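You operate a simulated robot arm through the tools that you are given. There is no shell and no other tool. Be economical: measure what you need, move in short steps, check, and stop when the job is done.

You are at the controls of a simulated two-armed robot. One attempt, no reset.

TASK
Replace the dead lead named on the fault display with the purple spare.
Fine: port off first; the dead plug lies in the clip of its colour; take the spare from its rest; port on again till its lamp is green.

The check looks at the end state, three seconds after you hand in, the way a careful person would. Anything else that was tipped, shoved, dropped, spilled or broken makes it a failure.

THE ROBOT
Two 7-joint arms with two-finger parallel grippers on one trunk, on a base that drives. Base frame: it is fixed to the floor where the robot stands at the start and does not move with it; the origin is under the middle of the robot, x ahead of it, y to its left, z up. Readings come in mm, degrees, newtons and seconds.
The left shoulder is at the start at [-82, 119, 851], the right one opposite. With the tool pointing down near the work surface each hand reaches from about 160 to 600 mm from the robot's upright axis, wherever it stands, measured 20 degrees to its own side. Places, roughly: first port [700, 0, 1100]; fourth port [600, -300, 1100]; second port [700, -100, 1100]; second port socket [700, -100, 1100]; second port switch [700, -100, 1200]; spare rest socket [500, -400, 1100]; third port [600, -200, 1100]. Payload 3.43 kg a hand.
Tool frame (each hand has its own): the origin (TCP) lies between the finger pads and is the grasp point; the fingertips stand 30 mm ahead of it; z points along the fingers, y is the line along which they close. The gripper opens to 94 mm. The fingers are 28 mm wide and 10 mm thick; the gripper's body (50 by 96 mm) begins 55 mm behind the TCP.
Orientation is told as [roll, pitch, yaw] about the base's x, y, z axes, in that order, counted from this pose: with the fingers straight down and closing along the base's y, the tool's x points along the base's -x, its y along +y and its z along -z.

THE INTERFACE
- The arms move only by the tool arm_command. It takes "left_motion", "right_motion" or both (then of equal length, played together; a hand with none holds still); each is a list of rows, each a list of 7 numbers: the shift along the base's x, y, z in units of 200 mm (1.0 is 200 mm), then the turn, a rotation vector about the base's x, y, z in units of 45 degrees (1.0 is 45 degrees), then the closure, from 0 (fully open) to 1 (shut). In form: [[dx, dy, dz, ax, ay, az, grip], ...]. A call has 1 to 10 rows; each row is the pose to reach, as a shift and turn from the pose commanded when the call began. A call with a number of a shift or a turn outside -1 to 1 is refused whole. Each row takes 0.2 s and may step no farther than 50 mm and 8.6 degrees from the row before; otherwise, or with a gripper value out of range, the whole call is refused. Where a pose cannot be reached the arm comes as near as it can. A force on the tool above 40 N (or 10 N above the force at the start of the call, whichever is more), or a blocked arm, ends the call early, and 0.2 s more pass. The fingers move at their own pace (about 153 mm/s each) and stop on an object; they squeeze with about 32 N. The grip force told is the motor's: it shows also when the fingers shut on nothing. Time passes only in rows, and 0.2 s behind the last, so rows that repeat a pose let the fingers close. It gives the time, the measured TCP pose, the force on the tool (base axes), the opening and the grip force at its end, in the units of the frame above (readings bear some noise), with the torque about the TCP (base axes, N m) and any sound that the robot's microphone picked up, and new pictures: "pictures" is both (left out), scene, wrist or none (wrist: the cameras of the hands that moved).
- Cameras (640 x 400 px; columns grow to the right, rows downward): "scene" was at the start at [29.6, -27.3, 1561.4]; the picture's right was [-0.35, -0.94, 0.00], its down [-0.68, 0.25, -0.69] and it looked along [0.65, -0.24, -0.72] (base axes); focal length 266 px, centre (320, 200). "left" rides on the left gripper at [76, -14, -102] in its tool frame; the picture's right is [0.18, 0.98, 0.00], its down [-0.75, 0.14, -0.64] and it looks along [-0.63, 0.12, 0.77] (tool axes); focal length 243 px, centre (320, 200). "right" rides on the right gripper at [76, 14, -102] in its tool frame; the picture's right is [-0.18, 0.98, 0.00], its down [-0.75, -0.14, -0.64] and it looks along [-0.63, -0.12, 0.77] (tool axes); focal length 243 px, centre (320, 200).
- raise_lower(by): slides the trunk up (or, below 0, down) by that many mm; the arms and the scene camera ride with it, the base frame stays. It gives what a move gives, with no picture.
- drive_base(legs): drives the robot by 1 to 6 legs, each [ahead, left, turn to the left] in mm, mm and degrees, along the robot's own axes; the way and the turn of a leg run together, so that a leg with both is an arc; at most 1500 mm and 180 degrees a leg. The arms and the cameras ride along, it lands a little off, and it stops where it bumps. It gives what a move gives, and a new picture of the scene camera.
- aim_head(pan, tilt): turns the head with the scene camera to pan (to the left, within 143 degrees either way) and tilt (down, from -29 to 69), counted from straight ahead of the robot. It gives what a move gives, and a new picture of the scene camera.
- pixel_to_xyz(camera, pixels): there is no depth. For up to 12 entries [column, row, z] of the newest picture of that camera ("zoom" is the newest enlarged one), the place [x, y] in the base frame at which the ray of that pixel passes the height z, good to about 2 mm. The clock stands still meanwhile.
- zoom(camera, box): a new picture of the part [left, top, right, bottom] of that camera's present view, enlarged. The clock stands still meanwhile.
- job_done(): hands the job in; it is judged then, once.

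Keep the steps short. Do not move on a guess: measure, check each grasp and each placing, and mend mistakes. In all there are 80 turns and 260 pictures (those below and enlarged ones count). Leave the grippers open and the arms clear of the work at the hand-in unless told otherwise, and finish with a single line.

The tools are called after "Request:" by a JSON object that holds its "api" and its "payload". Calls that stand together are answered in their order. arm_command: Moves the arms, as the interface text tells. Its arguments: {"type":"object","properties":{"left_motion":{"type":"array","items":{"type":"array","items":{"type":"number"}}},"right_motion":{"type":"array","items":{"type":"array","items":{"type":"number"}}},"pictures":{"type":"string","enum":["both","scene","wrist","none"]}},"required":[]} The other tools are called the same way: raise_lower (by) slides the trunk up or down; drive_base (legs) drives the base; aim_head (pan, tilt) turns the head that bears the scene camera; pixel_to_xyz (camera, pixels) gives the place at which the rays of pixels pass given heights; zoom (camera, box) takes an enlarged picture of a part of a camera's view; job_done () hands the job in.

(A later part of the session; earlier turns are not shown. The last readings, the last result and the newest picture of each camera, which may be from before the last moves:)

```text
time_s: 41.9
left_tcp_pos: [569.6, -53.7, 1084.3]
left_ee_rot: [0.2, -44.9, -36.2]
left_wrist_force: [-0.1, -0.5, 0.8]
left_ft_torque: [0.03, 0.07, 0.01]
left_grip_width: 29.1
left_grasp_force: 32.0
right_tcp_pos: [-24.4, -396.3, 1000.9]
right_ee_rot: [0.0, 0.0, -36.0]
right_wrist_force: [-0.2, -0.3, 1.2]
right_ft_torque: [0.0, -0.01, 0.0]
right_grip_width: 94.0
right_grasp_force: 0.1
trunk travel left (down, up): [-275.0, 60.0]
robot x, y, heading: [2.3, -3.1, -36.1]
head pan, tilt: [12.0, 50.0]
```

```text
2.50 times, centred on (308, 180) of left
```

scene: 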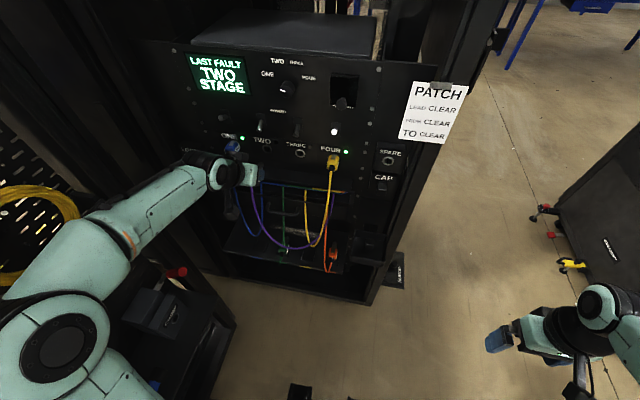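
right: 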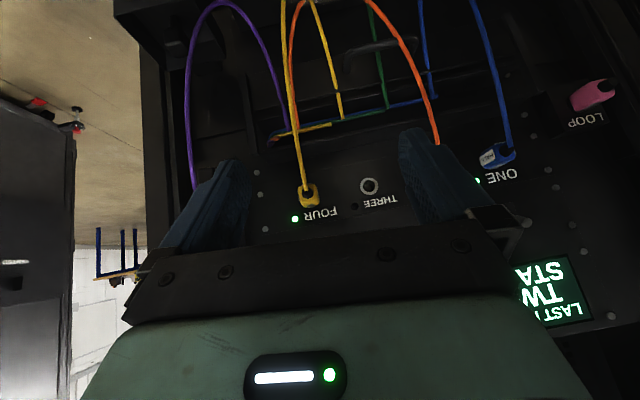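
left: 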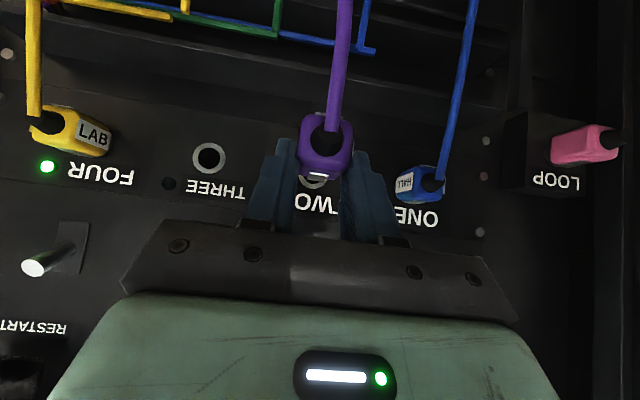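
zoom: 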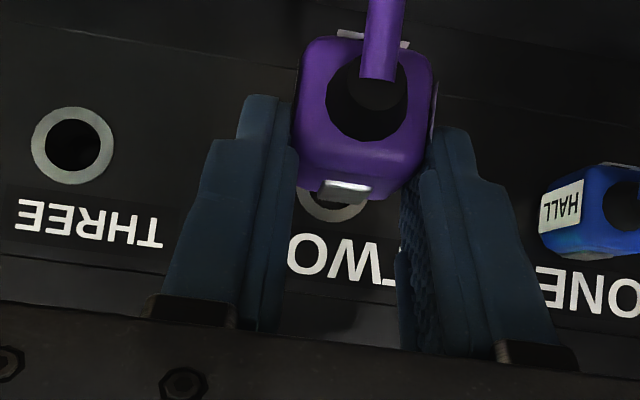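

Compared with the orange reference the view is ~4 px off, so go 5 mm left, and 35 mm nearer.

Request:
{"api": "arm_command", "payload": {"left_motion": [[0.015, 0.02, -0.01, 0, 0, 0, 1], [0.08, -0.03, -0.01, 0, 0, 0, 1], [0.156, -0.083, -0.01, 0, 0, 0, 1], [0.156, -0.083, -0.01, 0, 0, 0, 1]], "pictures": "both"}}

Request:
{"api": "zoom", "payload": {"camera": "left", "box": [180, 100, 436, 260]}}

Request:
{"api": "zoom", "payload": {"camera": "scene", "box": [220, 110, 320, 190]}}

```text
time_s: 42.9
left_tcp_pos: [598.6, -68.9, 1083.4]
left_ee_rot: [0.2, -44.8, -36.3]
left_wrist_force: [0.2, -0.1, 1.2]
left_ft_torque: [0.0, 0.03, -0.01]
left_grip_width: 29.2
left_grasp_force: 32.4
right_tcp_pos: [-25.5, -397.7, 1000.1]
right_ee_rot: [0.1, 0.1, -36.1]
right_wrist_force: [-0.3, -0.4, 0.3]
right_ft_torque: [0.02, -0.02, 0.04]
right_grip_width: 93.8
right_grasp_force: 0.0
trunk travel left (down, up): [-275.0, 60.0]
robot x, y, heading: [-1.1, -0.4, -36.4]
head pan, tilt: [12.0, 50.0]
```

scene: 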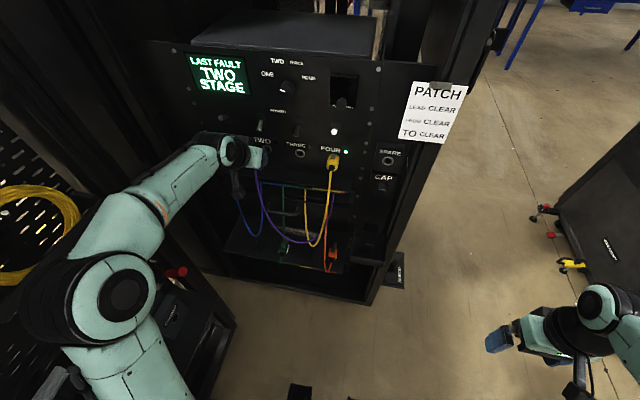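
left: 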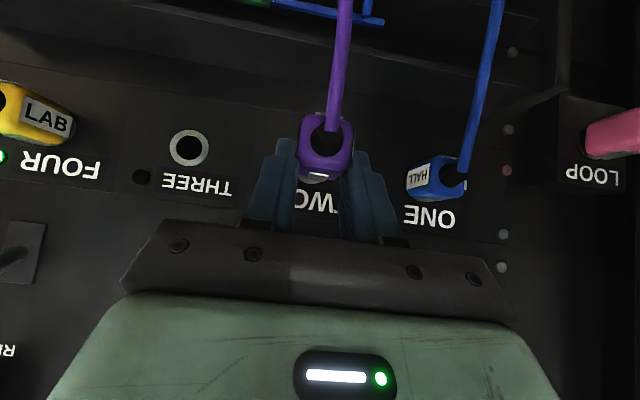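

```text
2.50 times, centred on (308, 180) of left
```

zoom: 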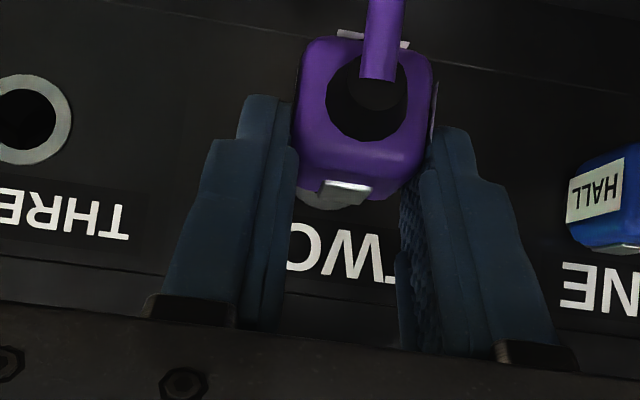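

```text
5.00 times, centred on (270, 150) of scene
```

zoom: 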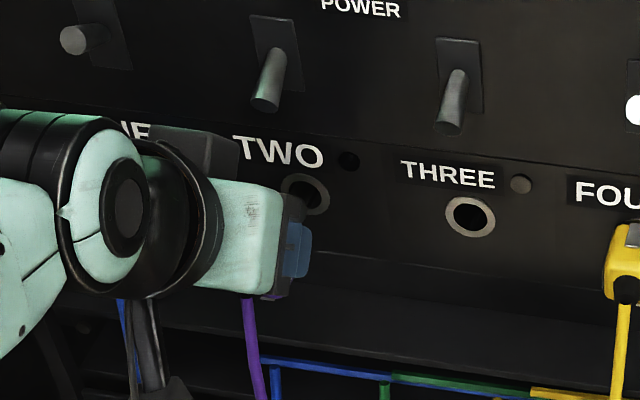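

Aligned within about 1 mm of the earlier seated pose. Push in slowly along the port axis, watching the force.

Request:
{"api": "arm_command", "payload": {"left_motion": [[0.024, -0.0177, -0.004, 0, 0, 0, 1], [0.048, -0.0355, -0.005, 0, 0, 0, 1], [0.073, -0.053, -0.005, 0, 0, 0, 1], [0.097, -0.071, -0.005, 0, 0, 0, 1], [0.117, -0.0857, -0.005, 0, 0, 0, 1], [0.133, -0.0975, -0.005, 0, 0, 0, 1]], "pictures": "both"}}

Request:
{"api": "zoom", "payload": {"camera": "left", "box": [180, 80, 436, 240]}}

```text
time_s: 44.3
left_tcp_pos: [627.7, -88.6, 1082.7]
left_ee_rot: [0.2, -44.8, -36.1]
left_wrist_force: [-0.5, 0.8, -3.8]
left_ft_torque: [0.1, 0.13, 0.01]
left_grip_width: 29.1
left_grasp_force: 32.1
right_tcp_pos: [-24.5, -397.5, 1000.9]
right_ee_rot: [0.0, 0.0, -36.1]
right_wrist_force: [0.2, 0.1, -0.1]
right_ft_torque: [0.01, 0.0, 0.02]
right_grip_width: 93.9
right_grasp_force: 0.1
trunk travel left (down, up): [-275.0, 60.0]
robot x, y, heading: [0.7, 0.1, -36.0]
head pan, tilt: [12.0, 50.0]
```

scene: 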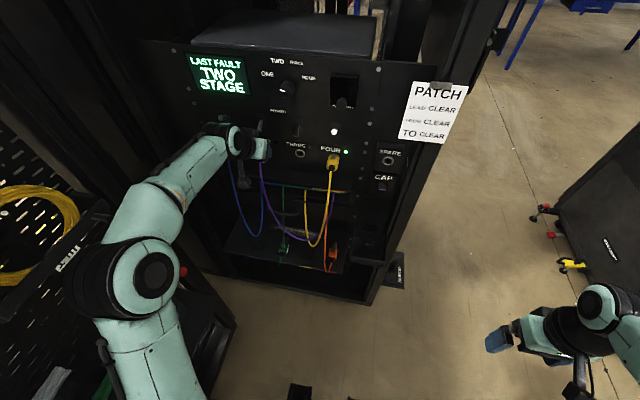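
left: 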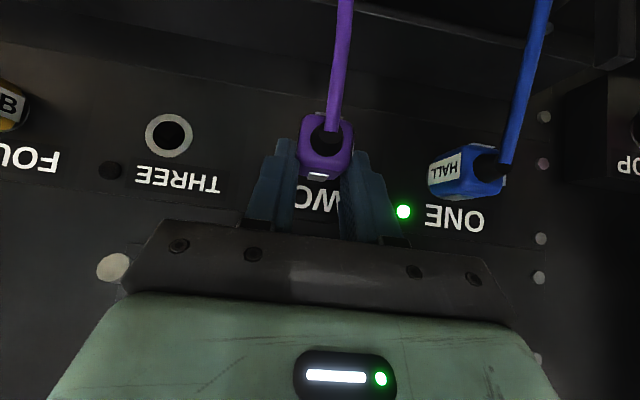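

```text
2.50 times, centred on (308, 160) of left
```

zoom: 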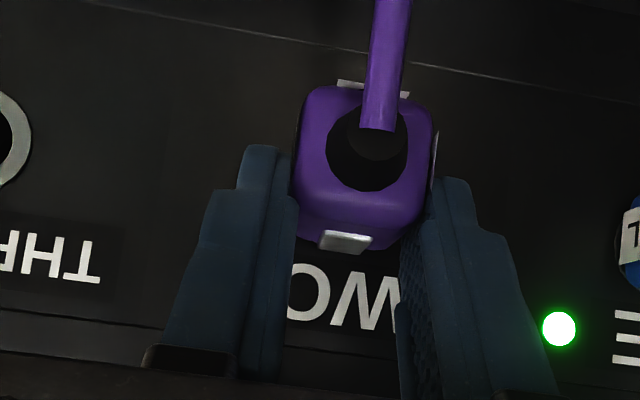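

It slid in with little force, at the orange plug's seated pose. Push a few more mm until it bottoms.

Request:
{"api": "arm_command", "payload": {"left_motion": [[0.008, -0.006, 0, 0, 0, 0, 1], [0.016, -0.012, 0, 0, 0, 0, 1], [0.024, -0.018, 0, 0, 0, 0, 1], [0.028, -0.0207, 0, 0, 0, 0, 1]], "pictures": "wrist"}}

Request:
{"api": "zoom", "payload": {"camera": "left", "box": [180, 80, 436, 240]}}

```text
time_s: 45.3
left_tcp_pos: [632.2, -91.6, 1081.7]
left_ee_rot: [0.2, -44.8, -36.3]
left_wrist_force: [-4.3, 1.7, -5.2]
left_ft_torque: [0.15, 0.28, -0.12]
left_grip_width: 29.2
left_grasp_force: 32.4
right_tcp_pos: [-24.2, -397.2, 1000.4]
right_ee_rot: [0.1, -0.1, -36.0]
right_wrist_force: [0.0, 0.0, 0.0]
right_ft_torque: [0.0, 0.02, 0.03]
right_grip_width: 93.8
right_grasp_force: 0.0
trunk travel left (down, up): [-275.0, 60.0]
robot x, y, heading: [0.4, -0.3, -36.3]
head pan, tilt: [12.0, 50.0]
```

left: 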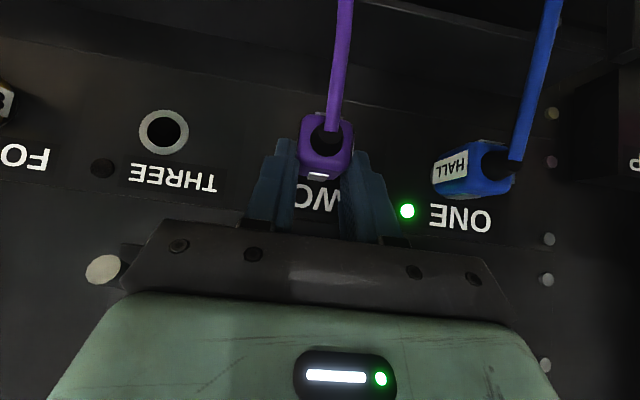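

```text
2.50 times, centred on (308, 160) of left
```

zoom: 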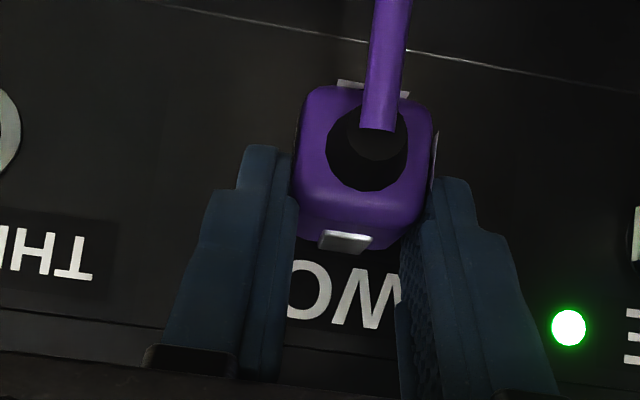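

Force along the axis only 4.5 N. Push 4 mm more in 1 mm steps.

Request:
{"api": "arm_command", "payload": {"left_motion": [[0.004, -0.003, 0, 0, 0, 0, 1], [0.008, -0.006, 0, 0, 0, 0, 1], [0.012, -0.009, 0, 0, 0, 0, 1], [0.016, -0.012, 0, 0, 0, 0, 1]], "pictures": "wrist"}}

Request:
{"api": "zoom", "payload": {"camera": "left", "box": [180, 80, 436, 240]}}

```text
time_s: 46.3
left_tcp_pos: [633.4, -93.6, 1081.4]
left_ee_rot: [0.1, -44.7, -36.3]
left_wrist_force: [-23.5, 9.5, -6.5]
left_ft_torque: [0.32, 0.65, -0.31]
left_grip_width: 29.5
left_grasp_force: 32.2
right_tcp_pos: [-27.4, -396.0, 1000.3]
right_ee_rot: [0.1, -0.1, -36.0]
right_wrist_force: [-0.1, -0.6, 0.7]
right_ft_torque: [-0.01, 0.01, -0.01]
right_grip_width: 94.0
right_grasp_force: 0.0
trunk travel left (down, up): [-275.0, 60.0]
robot x, y, heading: [-2.9, -6.3, -36.3]
head pan, tilt: [12.0, 50.0]
```

left: 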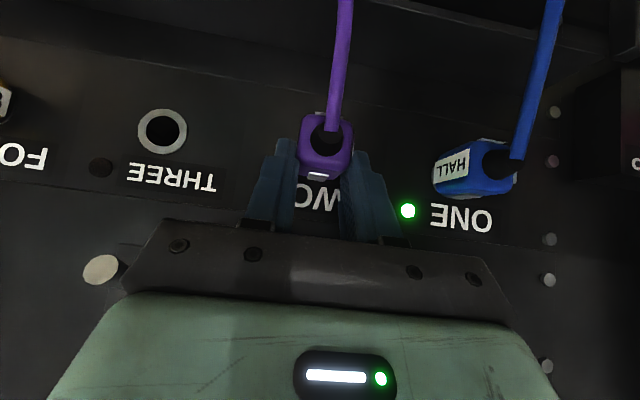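

```text
2.50 times, centred on (308, 160) of left
```

zoom: 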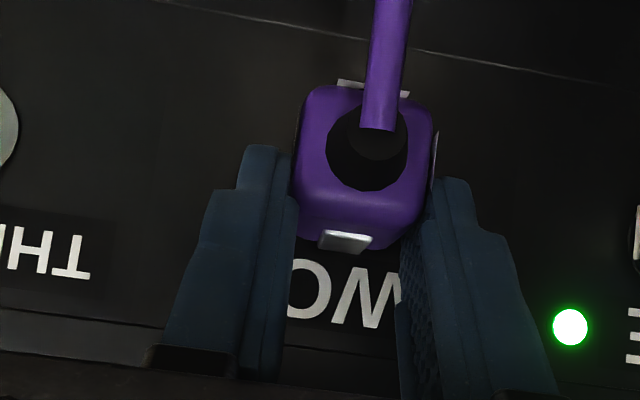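

Axial force rose to 25 N: bottomed. Open the fingers and back away, then compare it to the neighbouring plugs.

Request:
{"api": "arm_command", "payload": {"left_motion": [[-0.008, 0.006, 0, 0, 0, 0, 1], [-0.012, 0.009, 0, 0, 0, 0, 0.6], [-0.012, 0.009, 0, 0, 0, 0, 0.36], [-0.1, 0.073, 0.06, 0, 0, 0, 0.36], [-0.2, 0.146, 0.12, 0, 0, 0, 0.36], [-0.33, 0.24, 0.2, 0, 0, 0, 0.36]], "pictures": "both"}}

Request:
{"api": "zoom", "payload": {"camera": "left", "box": [220, 60, 476, 220]}}

Request:
{"api": "zoom", "payload": {"camera": "scene", "box": [220, 110, 360, 190]}}

```text
time_s: 47.7
left_tcp_pos: [570.3, -44.9, 1122.9]
left_ee_rot: [0.2, -45.0, -36.2]
left_wrist_force: [0.3, 0.2, 0.6]
left_ft_torque: [0.01, -0.01, 0.02]
left_grip_width: 60.3
left_grasp_force: 0.0
right_tcp_pos: [-25.4, -396.3, 1000.8]
right_ee_rot: [0.1, -0.1, -36.0]
right_wrist_force: [-0.8, 0.6, 0.6]
right_ft_torque: [0.0, -0.01, 0.0]
right_grip_width: 94.1
right_grasp_force: 0.0
trunk travel left (down, up): [-275.0, 60.0]
robot x, y, heading: [1.3, 1.4, -36.0]
head pan, tilt: [12.0, 50.0]
```

scene: 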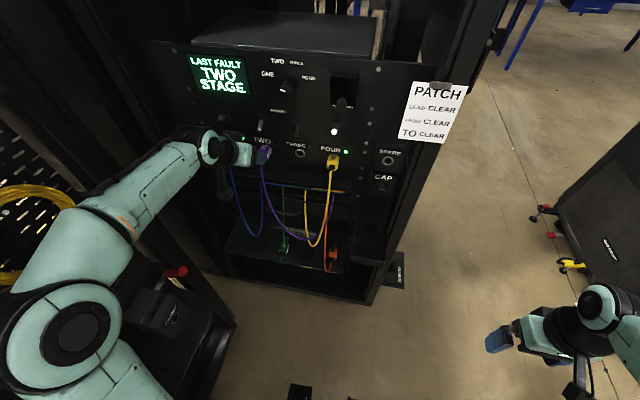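
left: 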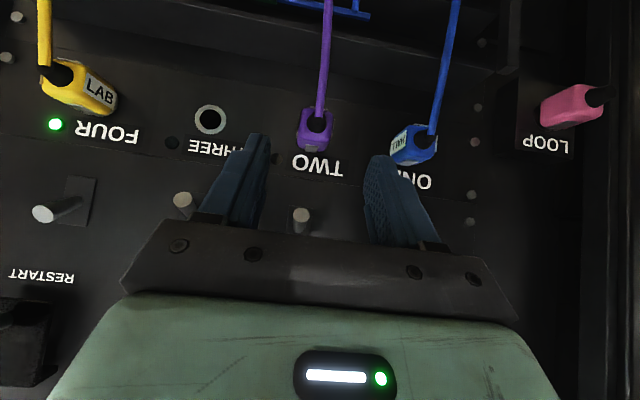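

```text
2.50 times, centred on (348, 140) of left
```

zoom: 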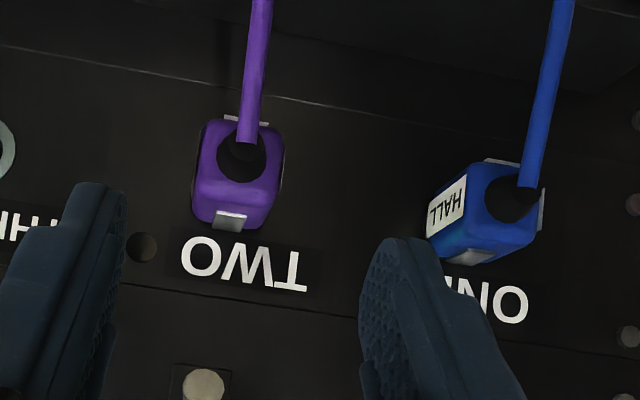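

```text
4.57 times, centred on (290, 150) of scene
```

zoom: 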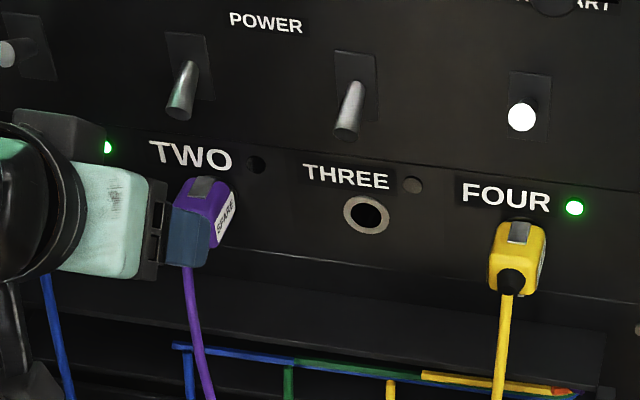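

The purple plug is seated like its neighbours. Now level the tool, closed, just below lever two's height.

Request:
{"api": "arm_command", "payload": {"left_motion": [[-0.034, 0.0125, -0.02, -0.092, -0.126, 0, 0.6], [-0.034, 0.0125, -0.04, -0.184, -0.251, 0, 1], [-0.034, 0.0125, -0.06, -0.276, -0.377, 0, 1], [-0.034, 0.0125, -0.09, -0.368, -0.502, 0, 1], [-0.034, 0.0125, -0.115, -0.455, -0.62, 0, 1]], "pictures": "both"}}

Request:
{"api": "zoom", "payload": {"camera": "left", "box": [160, 0, 480, 200]}}

```text
time_s: 48.9
left_tcp_pos: [564.5, -43.6, 1099.8]
left_ee_rot: [0.3, -79.6, -36.2]
left_wrist_force: [0.7, -1.0, -0.2]
left_ft_torque: [0.01, -0.01, 0.0]
left_grip_width: 0.2
left_grasp_force: 31.9
right_tcp_pos: [-25.4, -397.4, 999.5]
right_ee_rot: [0.0, 0.0, -36.0]
right_wrist_force: [0.5, 0.0, 0.5]
right_ft_torque: [0.02, 0.0, -0.01]
right_grip_width: 93.8
right_grasp_force: 0.1
trunk travel left (down, up): [-275.0, 60.0]
robot x, y, heading: [-2.4, 3.3, -36.0]
head pan, tilt: [12.0, 50.0]
```

scene: 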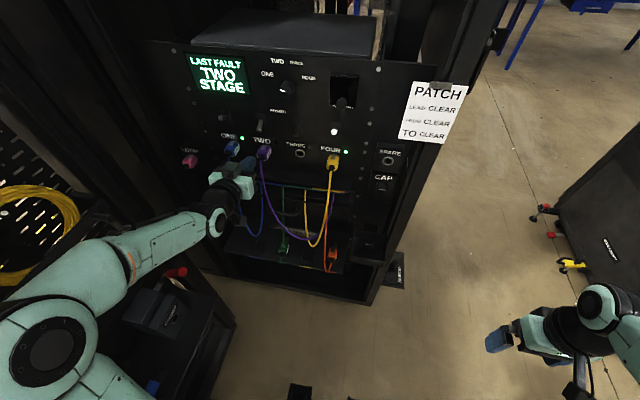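
left: 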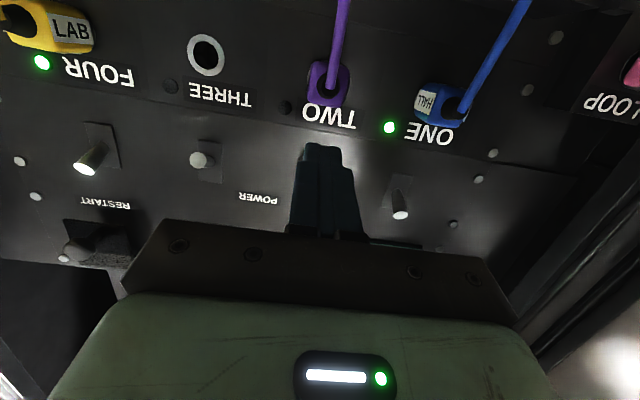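

```text
2.00 times, centred on (320, 100) of left
```

zoom: 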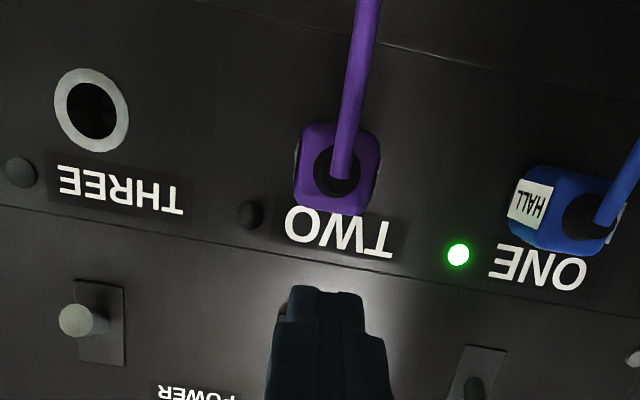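

Fingers are between plug top and lever. Move forward 76 mm under the lever.

Request:
{"api": "arm_command", "payload": {"left_motion": [[0.08, -0.058, 0.005, 0, 0, 0, 1], [0.16, -0.116, 0.01, 0, 0, 0, 1], [0.23, -0.168, 0.01, 0, 0, 0, 1], [0.307, -0.224, 0.01, 0, 0, 0, 1]], "pictures": "both"}}

Request:
{"api": "zoom", "payload": {"camera": "scene", "box": [190, 90, 350, 190]}}

```text
time_s: 49.9
left_tcp_pos: [624.4, -88.4, 1099.6]
left_ee_rot: [0.2, -79.6, -36.3]
left_wrist_force: [-1.0, -0.2, 0.2]
left_ft_torque: [-0.01, -0.01, -0.02]
left_grip_width: 0.0
left_grasp_force: 32.0
right_tcp_pos: [-24.5, -398.1, 999.6]
right_ee_rot: [0.0, -0.1, -36.1]
right_wrist_force: [-0.4, 0.0, -0.6]
right_ft_torque: [0.0, 0.01, 0.0]
right_grip_width: 93.7
right_grasp_force: 0.1
trunk travel left (down, up): [-275.0, 60.0]
robot x, y, heading: [-3.9, -2.1, -36.0]
head pan, tilt: [12.0, 50.0]
```

scene: 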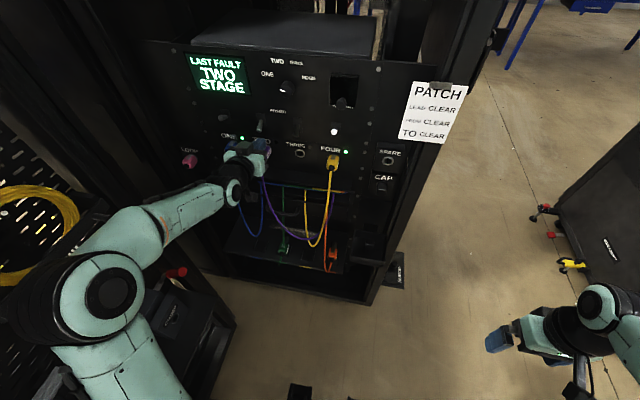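
left: 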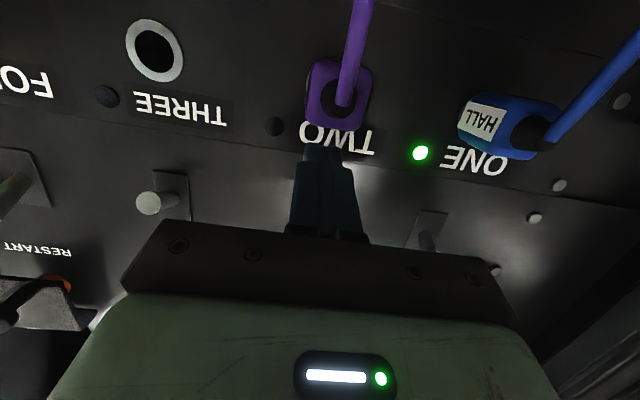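

```text
4.00 times, centred on (270, 140) of scene
```

zoom: 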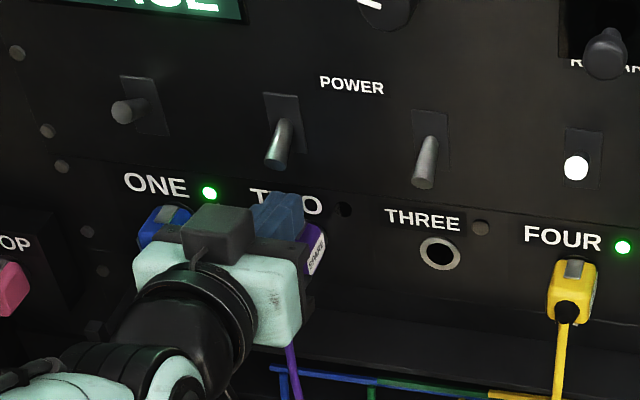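

Fingers are under lever two, above the plug, no contact. Push up in small steps.

Request:
{"api": "arm_command", "payload": {"left_motion": [[0, 0, 0.05, 0, 0, 0, 1], [0, 0, 0.09, 0, 0, 0, 1], [0, 0, 0.12, 0, 0, 0, 1], [0, 0, 0.15, 0, 0, 0, 1], [0, 0, 0.18, 0, 0, 0, 1], [0, 0, 0.21, 0, 0, 0, 1]], "pictures": "both"}}

Request:
{"api": "zoom", "payload": {"camera": "scene", "box": [190, 90, 350, 190]}}

```text
time_s: 51.3
left_tcp_pos: [624.4, -89.8, 1141.2]
left_ee_rot: [-0.1, -79.3, -36.2]
left_wrist_force: [-1.5, 0.2, -4.8]
left_ft_torque: [0.08, 0.11, 0.02]
left_grip_width: 0.0
left_grasp_force: 32.2
right_tcp_pos: [-24.2, -397.4, 999.2]
right_ee_rot: [0.0, 0.0, -36.0]
right_wrist_force: [-0.1, -0.1, 0.0]
right_ft_torque: [0.01, -0.01, 0.0]
right_grip_width: 94.0
right_grasp_force: 0.1
trunk travel left (down, up): [-275.0, 60.0]
robot x, y, heading: [-2.5, -2.2, -36.1]
head pan, tilt: [12.0, 50.0]
```

scene: 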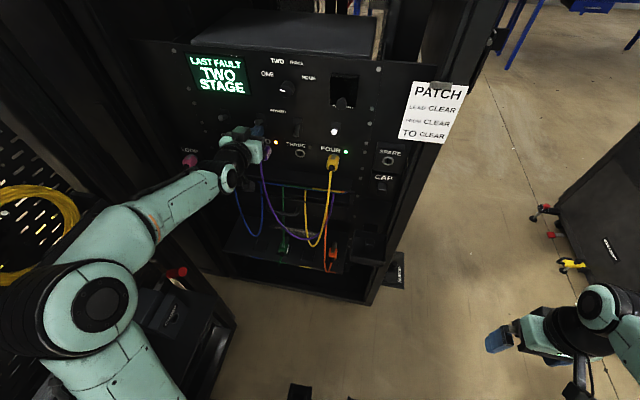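
left: 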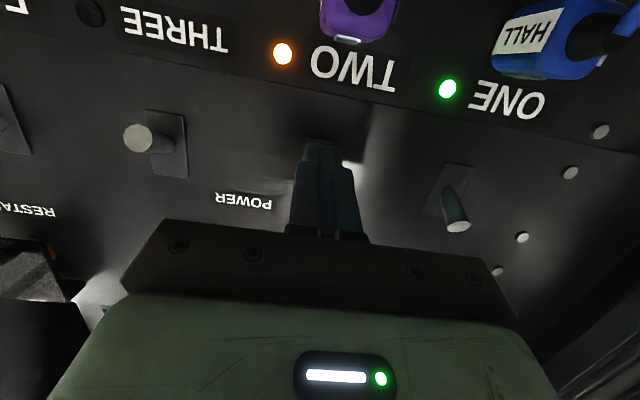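

```text
4.00 times, centred on (270, 140) of scene
```

zoom: 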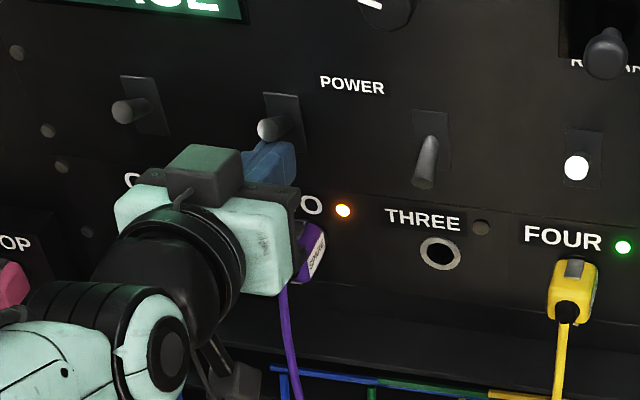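

Lever two is up and the lamp is lit orange. Withdraw (down slightly, then back) and wait to see whether it turns green.

Request:
{"api": "arm_command", "payload": {"left_motion": [[0, 0, -0.06, 0, 0, 0, 1], [-0.08, 0.058, -0.06, 0, 0, 0, 1], [-0.16, 0.116, -0.06, 0, 0, 0, 1], [-0.24, 0.175, -0.06, 0, 0, 0, 1], [-0.34, 0.247, -0.06, 0, 0, 0, 1], [-0.34, 0.247, -0.06, 0, 0, 0, 1], [-0.34, 0.247, -0.06, 0, 0, 0, 1], [-0.34, 0.247, -0.06, 0, 0, 0, 1], [-0.34, 0.247, -0.06, 0, 0, 0, 1], [-0.34, 0.247, -0.06, 0, 0, 0, 1]], "pictures": "both"}}

Request:
{"api": "zoom", "payload": {"camera": "left", "box": [160, 0, 480, 200]}}

```text
time_s: 53.5
left_tcp_pos: [556.4, -39.0, 1130.9]
left_ee_rot: [0.1, -79.5, -36.2]
left_wrist_force: [-1.2, 0.7, 0.0]
left_ft_torque: [0.01, 0.02, 0.0]
left_grip_width: 0.1
left_grasp_force: 32.2
right_tcp_pos: [-25.4, -397.3, 999.7]
right_ee_rot: [0.0, 0.0, -36.0]
right_wrist_force: [-0.4, 0.2, 0.4]
right_ft_torque: [-0.03, 0.0, -0.02]
right_grip_width: 93.9
right_grasp_force: 0.2
trunk travel left (down, up): [-275.0, 60.0]
robot x, y, heading: [0.5, -2.4, -36.0]
head pan, tilt: [12.0, 50.0]
```

scene: 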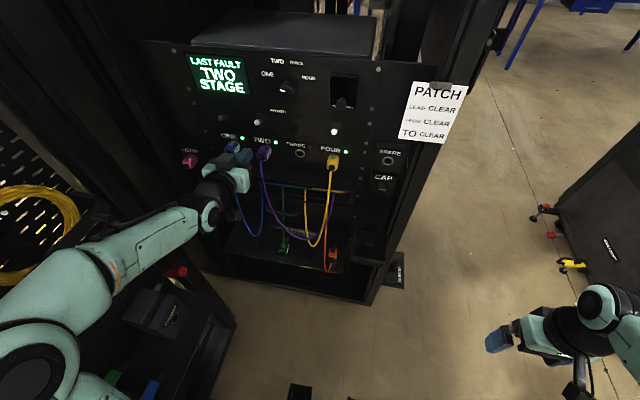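
left: 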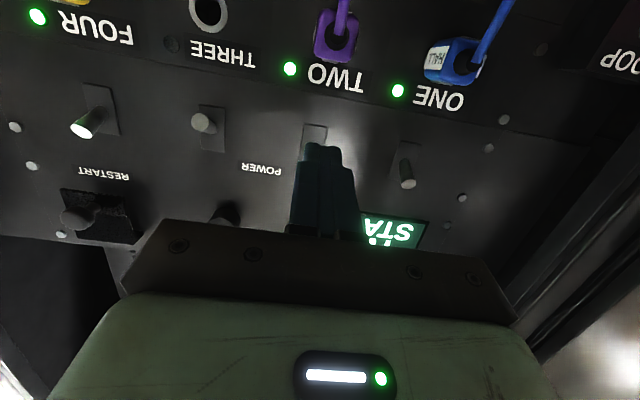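

```text
2.00 times, centred on (320, 100) of left
```

zoom: 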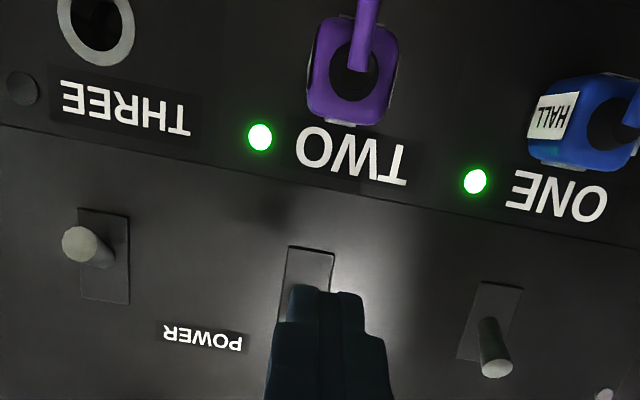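

Lamp two is green. Retreat the left arm well clear with open fingers, and check the tray and panel a last time.

Request:
{"api": "arm_command", "payload": {"left_motion": [[-0.15, 0.11, 0, 0, 0, 0, 0.5], [-0.3, 0.22, 0, 0, 0, 0, 0], [-0.45, 0.33, 0, 0.09, 0.126, 0, 0], [-0.6, 0.44, 0, 0.18, 0.25, 0, 0], [-0.75, 0.5, 0, 0.27, 0.377, 0, 0], [-0.9, 0.5, 0, 0.36, 0.5, 0, 0]], "pictures": "scene"}}

Request:
{"api": "zoom", "payload": {"camera": "scene", "box": [200, 190, 400, 300]}}

Request:
{"api": "zoom", "payload": {"camera": "scene", "box": [180, 90, 420, 210]}}

```text
time_s: 54.9
left_tcp_pos: [376.6, 59.5, 1132.1]
left_ee_rot: [-0.2, -51.7, -36.0]
left_wrist_force: [-0.6, -0.1, 0.3]
left_ft_torque: [-0.01, -0.01, 0.0]
left_grip_width: 94.0
left_grasp_force: 0.1
right_tcp_pos: [-25.4, -397.7, 1000.9]
right_ee_rot: [-0.1, 0.0, -36.1]
right_wrist_force: [0.2, 0.0, -0.6]
right_ft_torque: [0.01, -0.01, 0.0]
right_grip_width: 94.0
right_grasp_force: 0.0
trunk travel left (down, up): [-275.0, 60.0]
robot x, y, heading: [-2.5, 2.5, -36.4]
head pan, tilt: [12.0, 50.0]
```

scene: 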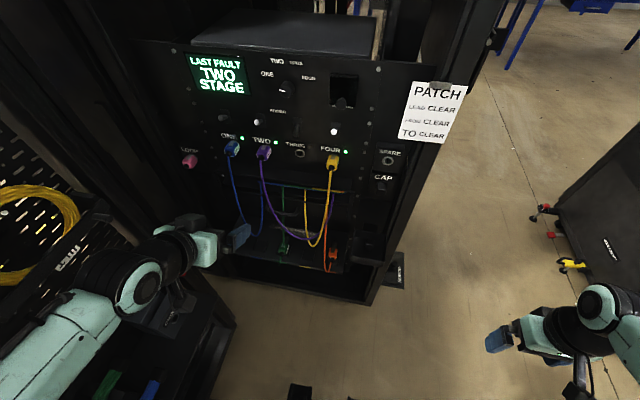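

```text
3.20 times, centred on (300, 245) of scene
```

zoom: 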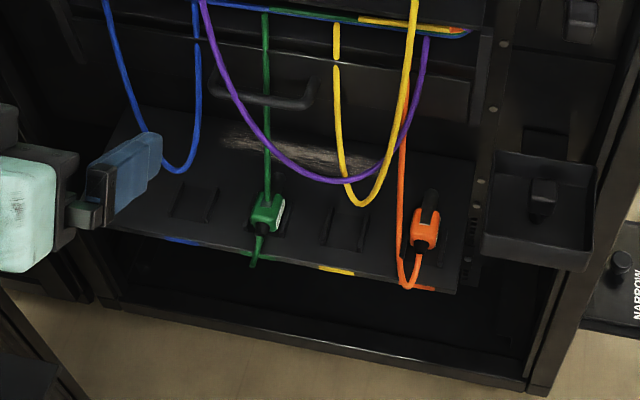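

```text
2.67 times, centred on (300, 150) of scene
```

zoom: 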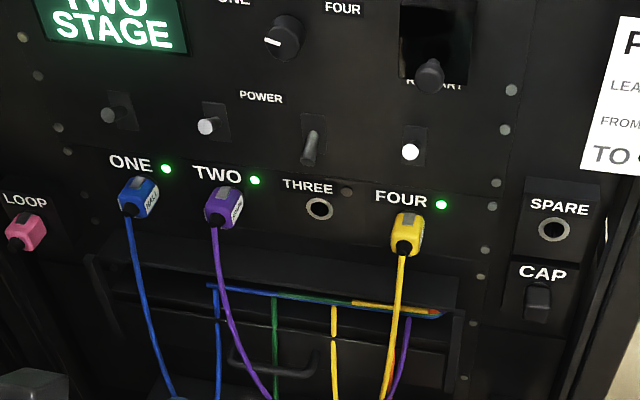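

Closer look at the orange plug in its clip.

Request:
{"api": "zoom", "payload": {"camera": "scene", "box": [265, 235, 361, 295]}}

```text
6.67 times, centred on (313, 265) of scene
```

zoom: 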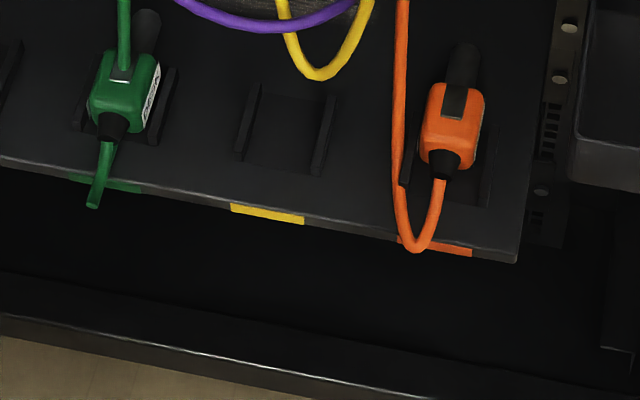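

The orange plug may sit slightly back or high compared with green. I'll take a closer look from above with the left wrist camera: first sideways and tilt down.

Request:
{"api": "arm_command", "payload": {"left_motion": [[-0.08, -0.115, 0, 0.09, 0.125, 0, 0], [-0.16, -0.23, 0, 0.18, 0.25, 0, 0], [-0.25, -0.345, 0, 0.27, 0.377, 0, 0], [-0.33, -0.46, 0, 0.36, 0.5, 0, 0], [-0.42, -0.57, 0, 0.45, 0.625, 0, 0], [-0.5, -0.685, 0, 0.54, 0.75, 0, 0]], "pictures": "none"}}

Request:
{"api": "arm_command", "payload": {"left_motion": [[0, 0, -0.24, 0, 0, 0, 0], [0, 0, -0.48, 0, 0, 0, 0], [0.1, -0.07, -0.7, 0, 0, 0, 0], [0.2, -0.15, -0.9, 0, 0, 0, 0], [0.33, -0.25, -1.0, 0, 0, 0, 0]], "pictures": "wrist"}}

Request:
{"api": "zoom", "payload": {"camera": "left", "box": [200, 0, 456, 160]}}

```text
time_s: 56.3
left_tcp_pos: [277.1, -76.8, 1131.3]
left_ee_rot: [-0.3, -10.0, -35.8]
left_wrist_force: [0.5, 0.0, 0.4]
left_ft_torque: [0.01, 0.01, 0.03]
left_grip_width: 94.0
left_grasp_force: 0.0
right_tcp_pos: [-23.2, -398.5, 1000.4]
right_ee_rot: [0.0, -0.1, -36.1]
right_wrist_force: [-0.3, -0.9, -0.5]
right_ft_torque: [-0.01, 0.0, -0.02]
right_grip_width: 94.3
right_grasp_force: 0.2
trunk travel left (down, up): [-275.0, 60.0]
robot x, y, heading: [1.8, 4.3, -36.4]
head pan, tilt: [12.0, 50.0]
```

```text
refused: row 3 steps farther than a row can; nothing moved
```

```text
2.50 times, centred on (328, 80) of left
```

zoom: 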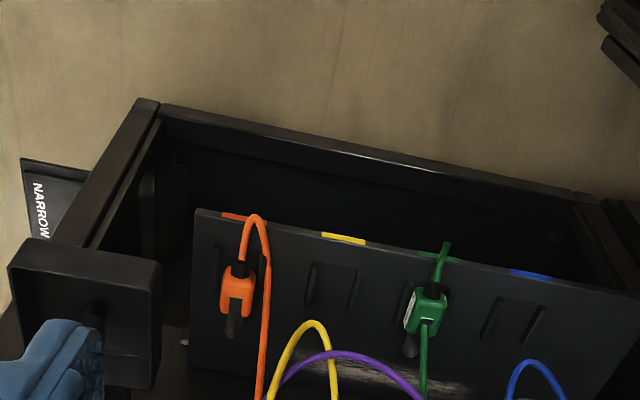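

Request:
{"api": "zoom", "payload": {"camera": "left", "box": [270, 70, 398, 150]}}

Request:
{"api": "arm_command", "payload": {"left_motion": [[0, 0, -0.22, 0, 0, 0, 0], [0.03, -0.02, -0.44, 0, 0, 0, 0], [0.08, -0.06, -0.65, 0, 0, 0, 0], [0.14, -0.1, -0.85, 0, 0, 0, 0]], "pictures": "wrist"}}

Request:
{"api": "zoom", "payload": {"camera": "left", "box": [200, 0, 456, 160]}}

```text
5.00 times, centred on (334, 110) of left
```

zoom: 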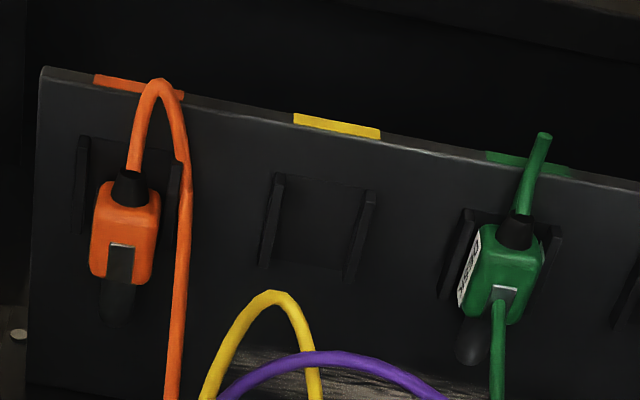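

```text
time_s: 57.3
left_tcp_pos: [304.6, -95.2, 961.1]
left_ee_rot: [-0.2, -10.2, -35.8]
left_wrist_force: [-0.2, 0.4, 0.3]
left_ft_torque: [0.01, 0.01, -0.03]
left_grip_width: 94.0
left_grasp_force: 0.0
right_tcp_pos: [-24.2, -396.4, 1000.0]
right_ee_rot: [0.0, 0.0, -36.1]
right_wrist_force: [0.2, -0.4, -0.2]
right_ft_torque: [-0.02, 0.02, 0.05]
right_grip_width: 94.0
right_grasp_force: 0.1
trunk travel left (down, up): [-275.0, 60.0]
robot x, y, heading: [-0.7, 1.8, -36.2]
head pan, tilt: [12.0, 50.0]
```

left: 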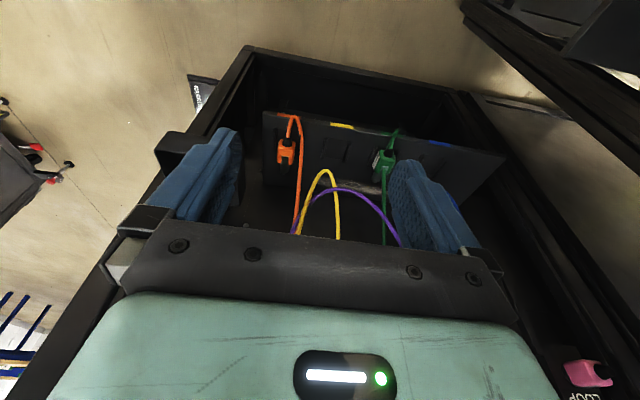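

```text
2.50 times, centred on (328, 80) of left
```

zoom: 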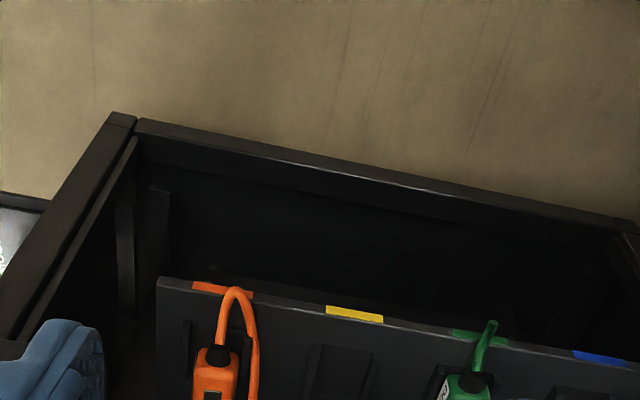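

Triangulating: orange lies at the same height as green (z≈711 vs 709 at the boot) but 12 mm further back in its clip. I'll regrip and slide it 12 mm forward. First the approach pose.

Request:
{"api": "arm_command", "payload": {"left_motion": [[0.063, -0.088, -0.17, -0.091, -0.125, 0, 0.57], [0.126, -0.176, -0.34, -0.183, -0.25, 0, 0.57], [0.19, -0.264, -0.51, -0.274, -0.374, 0, 0.57], [0.253, -0.352, -0.68, -0.366, -0.5, 0, 0.57], [0.316, -0.44, -0.855, -0.457, -0.624, 0, 0.57]], "pictures": "wrist"}}

Request:
{"api": "zoom", "payload": {"camera": "left", "box": [200, 0, 520, 200]}}

```text
time_s: 58.5
left_tcp_pos: [370.8, -184.4, 786.7]
left_ee_rot: [-0.8, -45.0, -35.5]
left_wrist_force: [0.4, -0.3, 0.3]
left_ft_torque: [0.0, 0.04, 0.0]
left_grip_width: 40.7
left_grasp_force: 0.0
right_tcp_pos: [-24.9, -398.4, 999.4]
right_ee_rot: [0.0, 0.0, -36.1]
right_wrist_force: [-0.6, 0.7, -0.3]
right_ft_torque: [0.02, -0.01, -0.01]
right_grip_width: 94.1
right_grasp_force: 0.0
trunk travel left (down, up): [-275.0, 60.0]
robot x, y, heading: [-2.8, -3.7, -36.1]
head pan, tilt: [12.0, 50.0]
```

left: 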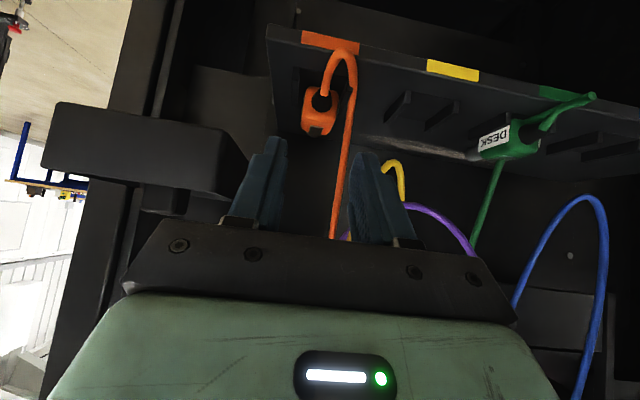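

```text
2.00 times, centred on (360, 100) of left
```

zoom: 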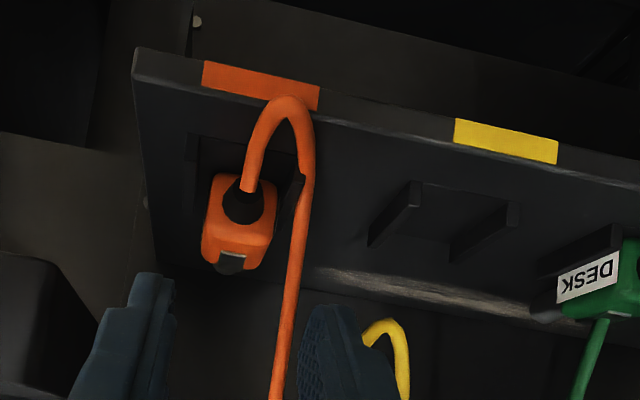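

Lateral alignment is good. Go above the plug and look before lowering.

Request:
{"api": "arm_command", "payload": {"left_motion": [[0.08, -0.058, -0.03, 0.005, 0, -0.008, 0.57], [0.16, -0.116, -0.08, 0.01, 0, -0.015, 0.57], [0.234, -0.171, -0.12, 0.01, 0, -0.015, 0.57]], "pictures": "wrist"}}

Request:
{"api": "zoom", "payload": {"camera": "left", "box": [200, 0, 456, 200]}}

```text
time_s: 59.3
left_tcp_pos: [416.4, -218.6, 765.6]
left_ee_rot: [-0.1, -44.7, -36.7]
left_wrist_force: [0.8, -0.6, -0.3]
left_ft_torque: [0.0, -0.01, 0.0]
left_grip_width: 40.2
left_grasp_force: 0.0
right_tcp_pos: [-24.2, -397.6, 999.7]
right_ee_rot: [0.1, 0.0, -36.2]
right_wrist_force: [-0.7, -1.2, -0.1]
right_ft_torque: [-0.02, -0.01, -0.01]
right_grip_width: 93.8
right_grasp_force: 0.0
trunk travel left (down, up): [-275.0, 60.0]
robot x, y, heading: [0.3, 2.3, -36.0]
head pan, tilt: [12.0, 50.0]
```

left: 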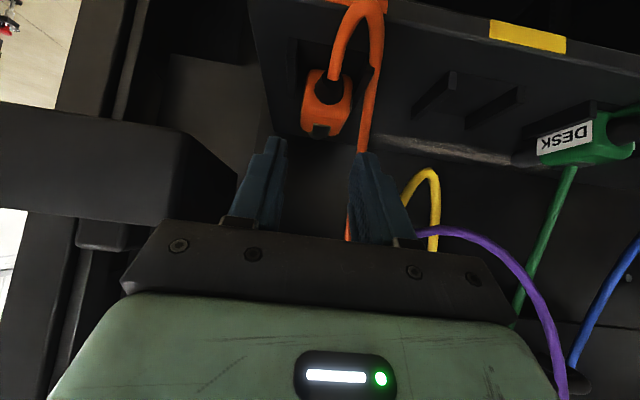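

```text
2.00 times, centred on (328, 100) of left
```

zoom: 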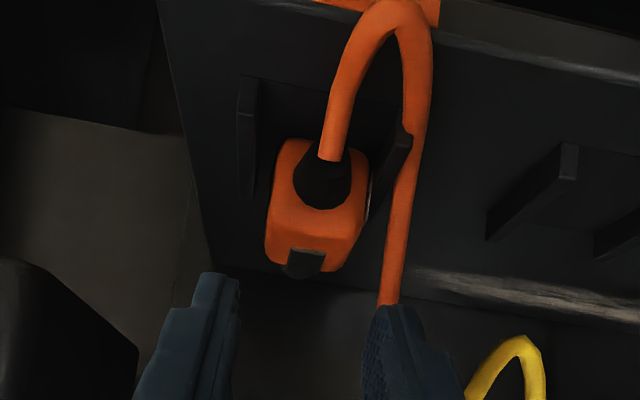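

Aligned within 1 mm. Lower around the plug in steps.

Request:
{"api": "arm_command", "payload": {"left_motion": [[0, 0, -0.06, 0, 0, 0, 0.6], [0, 0, -0.11, 0, 0, 0, 0.6], [0, 0, -0.14, 0, 0, 0, 0.6], [0, 0, -0.16, 0, 0, 0, 0.6]], "pictures": "wrist"}}

Request:
{"api": "zoom", "payload": {"camera": "left", "box": [200, 20, 456, 180]}}

```text
time_s: 60.3
left_tcp_pos: [415.2, -218.9, 735.1]
left_ee_rot: [0.0, -44.7, -36.7]
left_wrist_force: [1.2, -0.3, 0.0]
left_ft_torque: [0.02, -0.01, 0.02]
left_grip_width: 37.7
left_grasp_force: 0.0
right_tcp_pos: [-24.9, -396.3, 1000.4]
right_ee_rot: [0.0, -0.1, -36.1]
right_wrist_force: [0.1, -0.2, 0.0]
right_ft_torque: [0.04, 0.0, -0.05]
right_grip_width: 94.0
right_grasp_force: 0.1
trunk travel left (down, up): [-275.0, 60.0]
robot x, y, heading: [-2.2, 2.8, -36.1]
head pan, tilt: [12.0, 50.0]
```

left: 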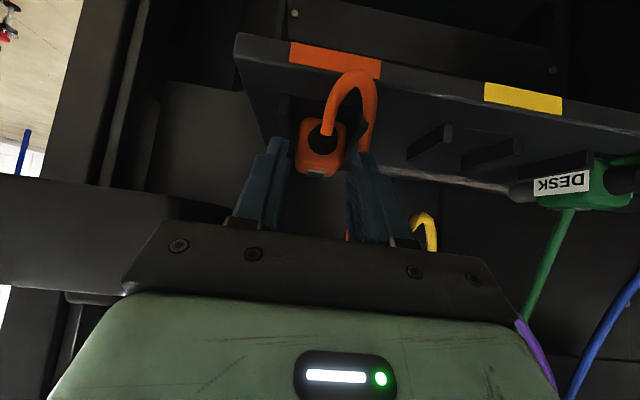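

```text
2.50 times, centred on (328, 100) of left
```

zoom: 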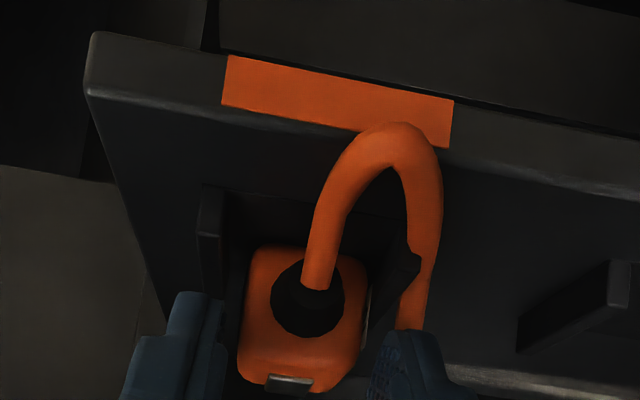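

Straddling the plug, strand outside the finger. Close, lift 3 mm, move 12 mm forward toward me, lower.

Request:
{"api": "arm_command", "payload": {"left_motion": [[0, 0, 0, 0, 0, 0, 0.8], [0, 0, 0, 0, 0, 0, 1], [0, 0, 0, 0, 0, 0, 1], [0, 0, 0.015, 0, 0, 0, 1], [-0.024, 0.018, 0.015, 0, 0, 0, 1], [-0.0485, 0.0355, 0.015, 0, 0, 0, 1], [-0.0485, 0.0355, 0.0, 0, 0, 0, 1]], "pictures": "wrist"}}

Request:
{"api": "zoom", "payload": {"camera": "left", "box": [200, 20, 456, 180]}}

```text
time_s: 61.9
left_tcp_pos: [407.3, -210.4, 735.9]
left_ee_rot: [0.0, -44.8, -36.6]
left_wrist_force: [-0.2, 0.6, -1.3]
left_ft_torque: [0.04, 0.03, -0.01]
left_grip_width: 29.1
left_grasp_force: 31.7
right_tcp_pos: [-25.3, -396.9, 1000.1]
right_ee_rot: [0.1, 0.0, -36.1]
right_wrist_force: [-0.3, -0.3, -0.6]
right_ft_torque: [0.03, 0.02, -0.02]
right_grip_width: 94.1
right_grasp_force: 0.0
trunk travel left (down, up): [-275.0, 60.0]
robot x, y, heading: [-1.2, -2.6, -36.1]
head pan, tilt: [12.0, 50.0]
```

left: 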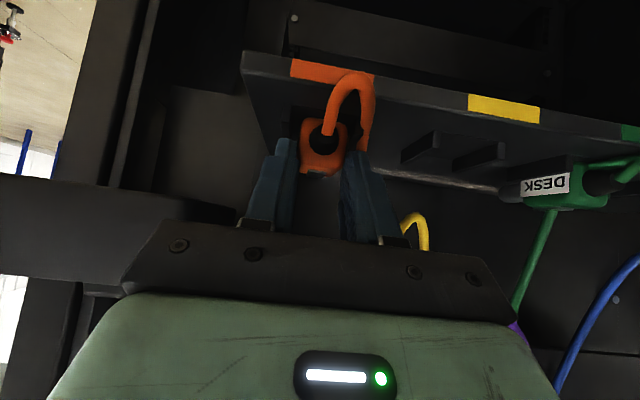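

```text
2.50 times, centred on (328, 100) of left
```

zoom: 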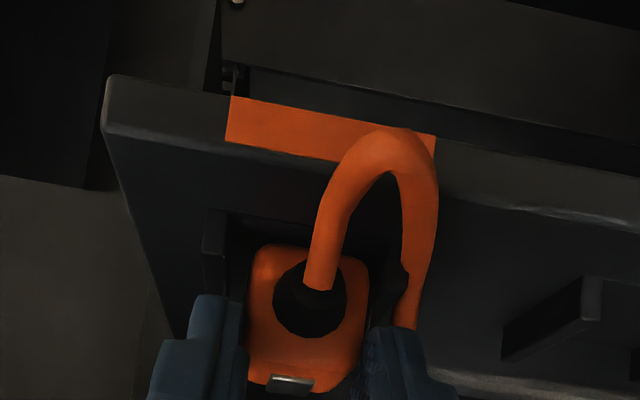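

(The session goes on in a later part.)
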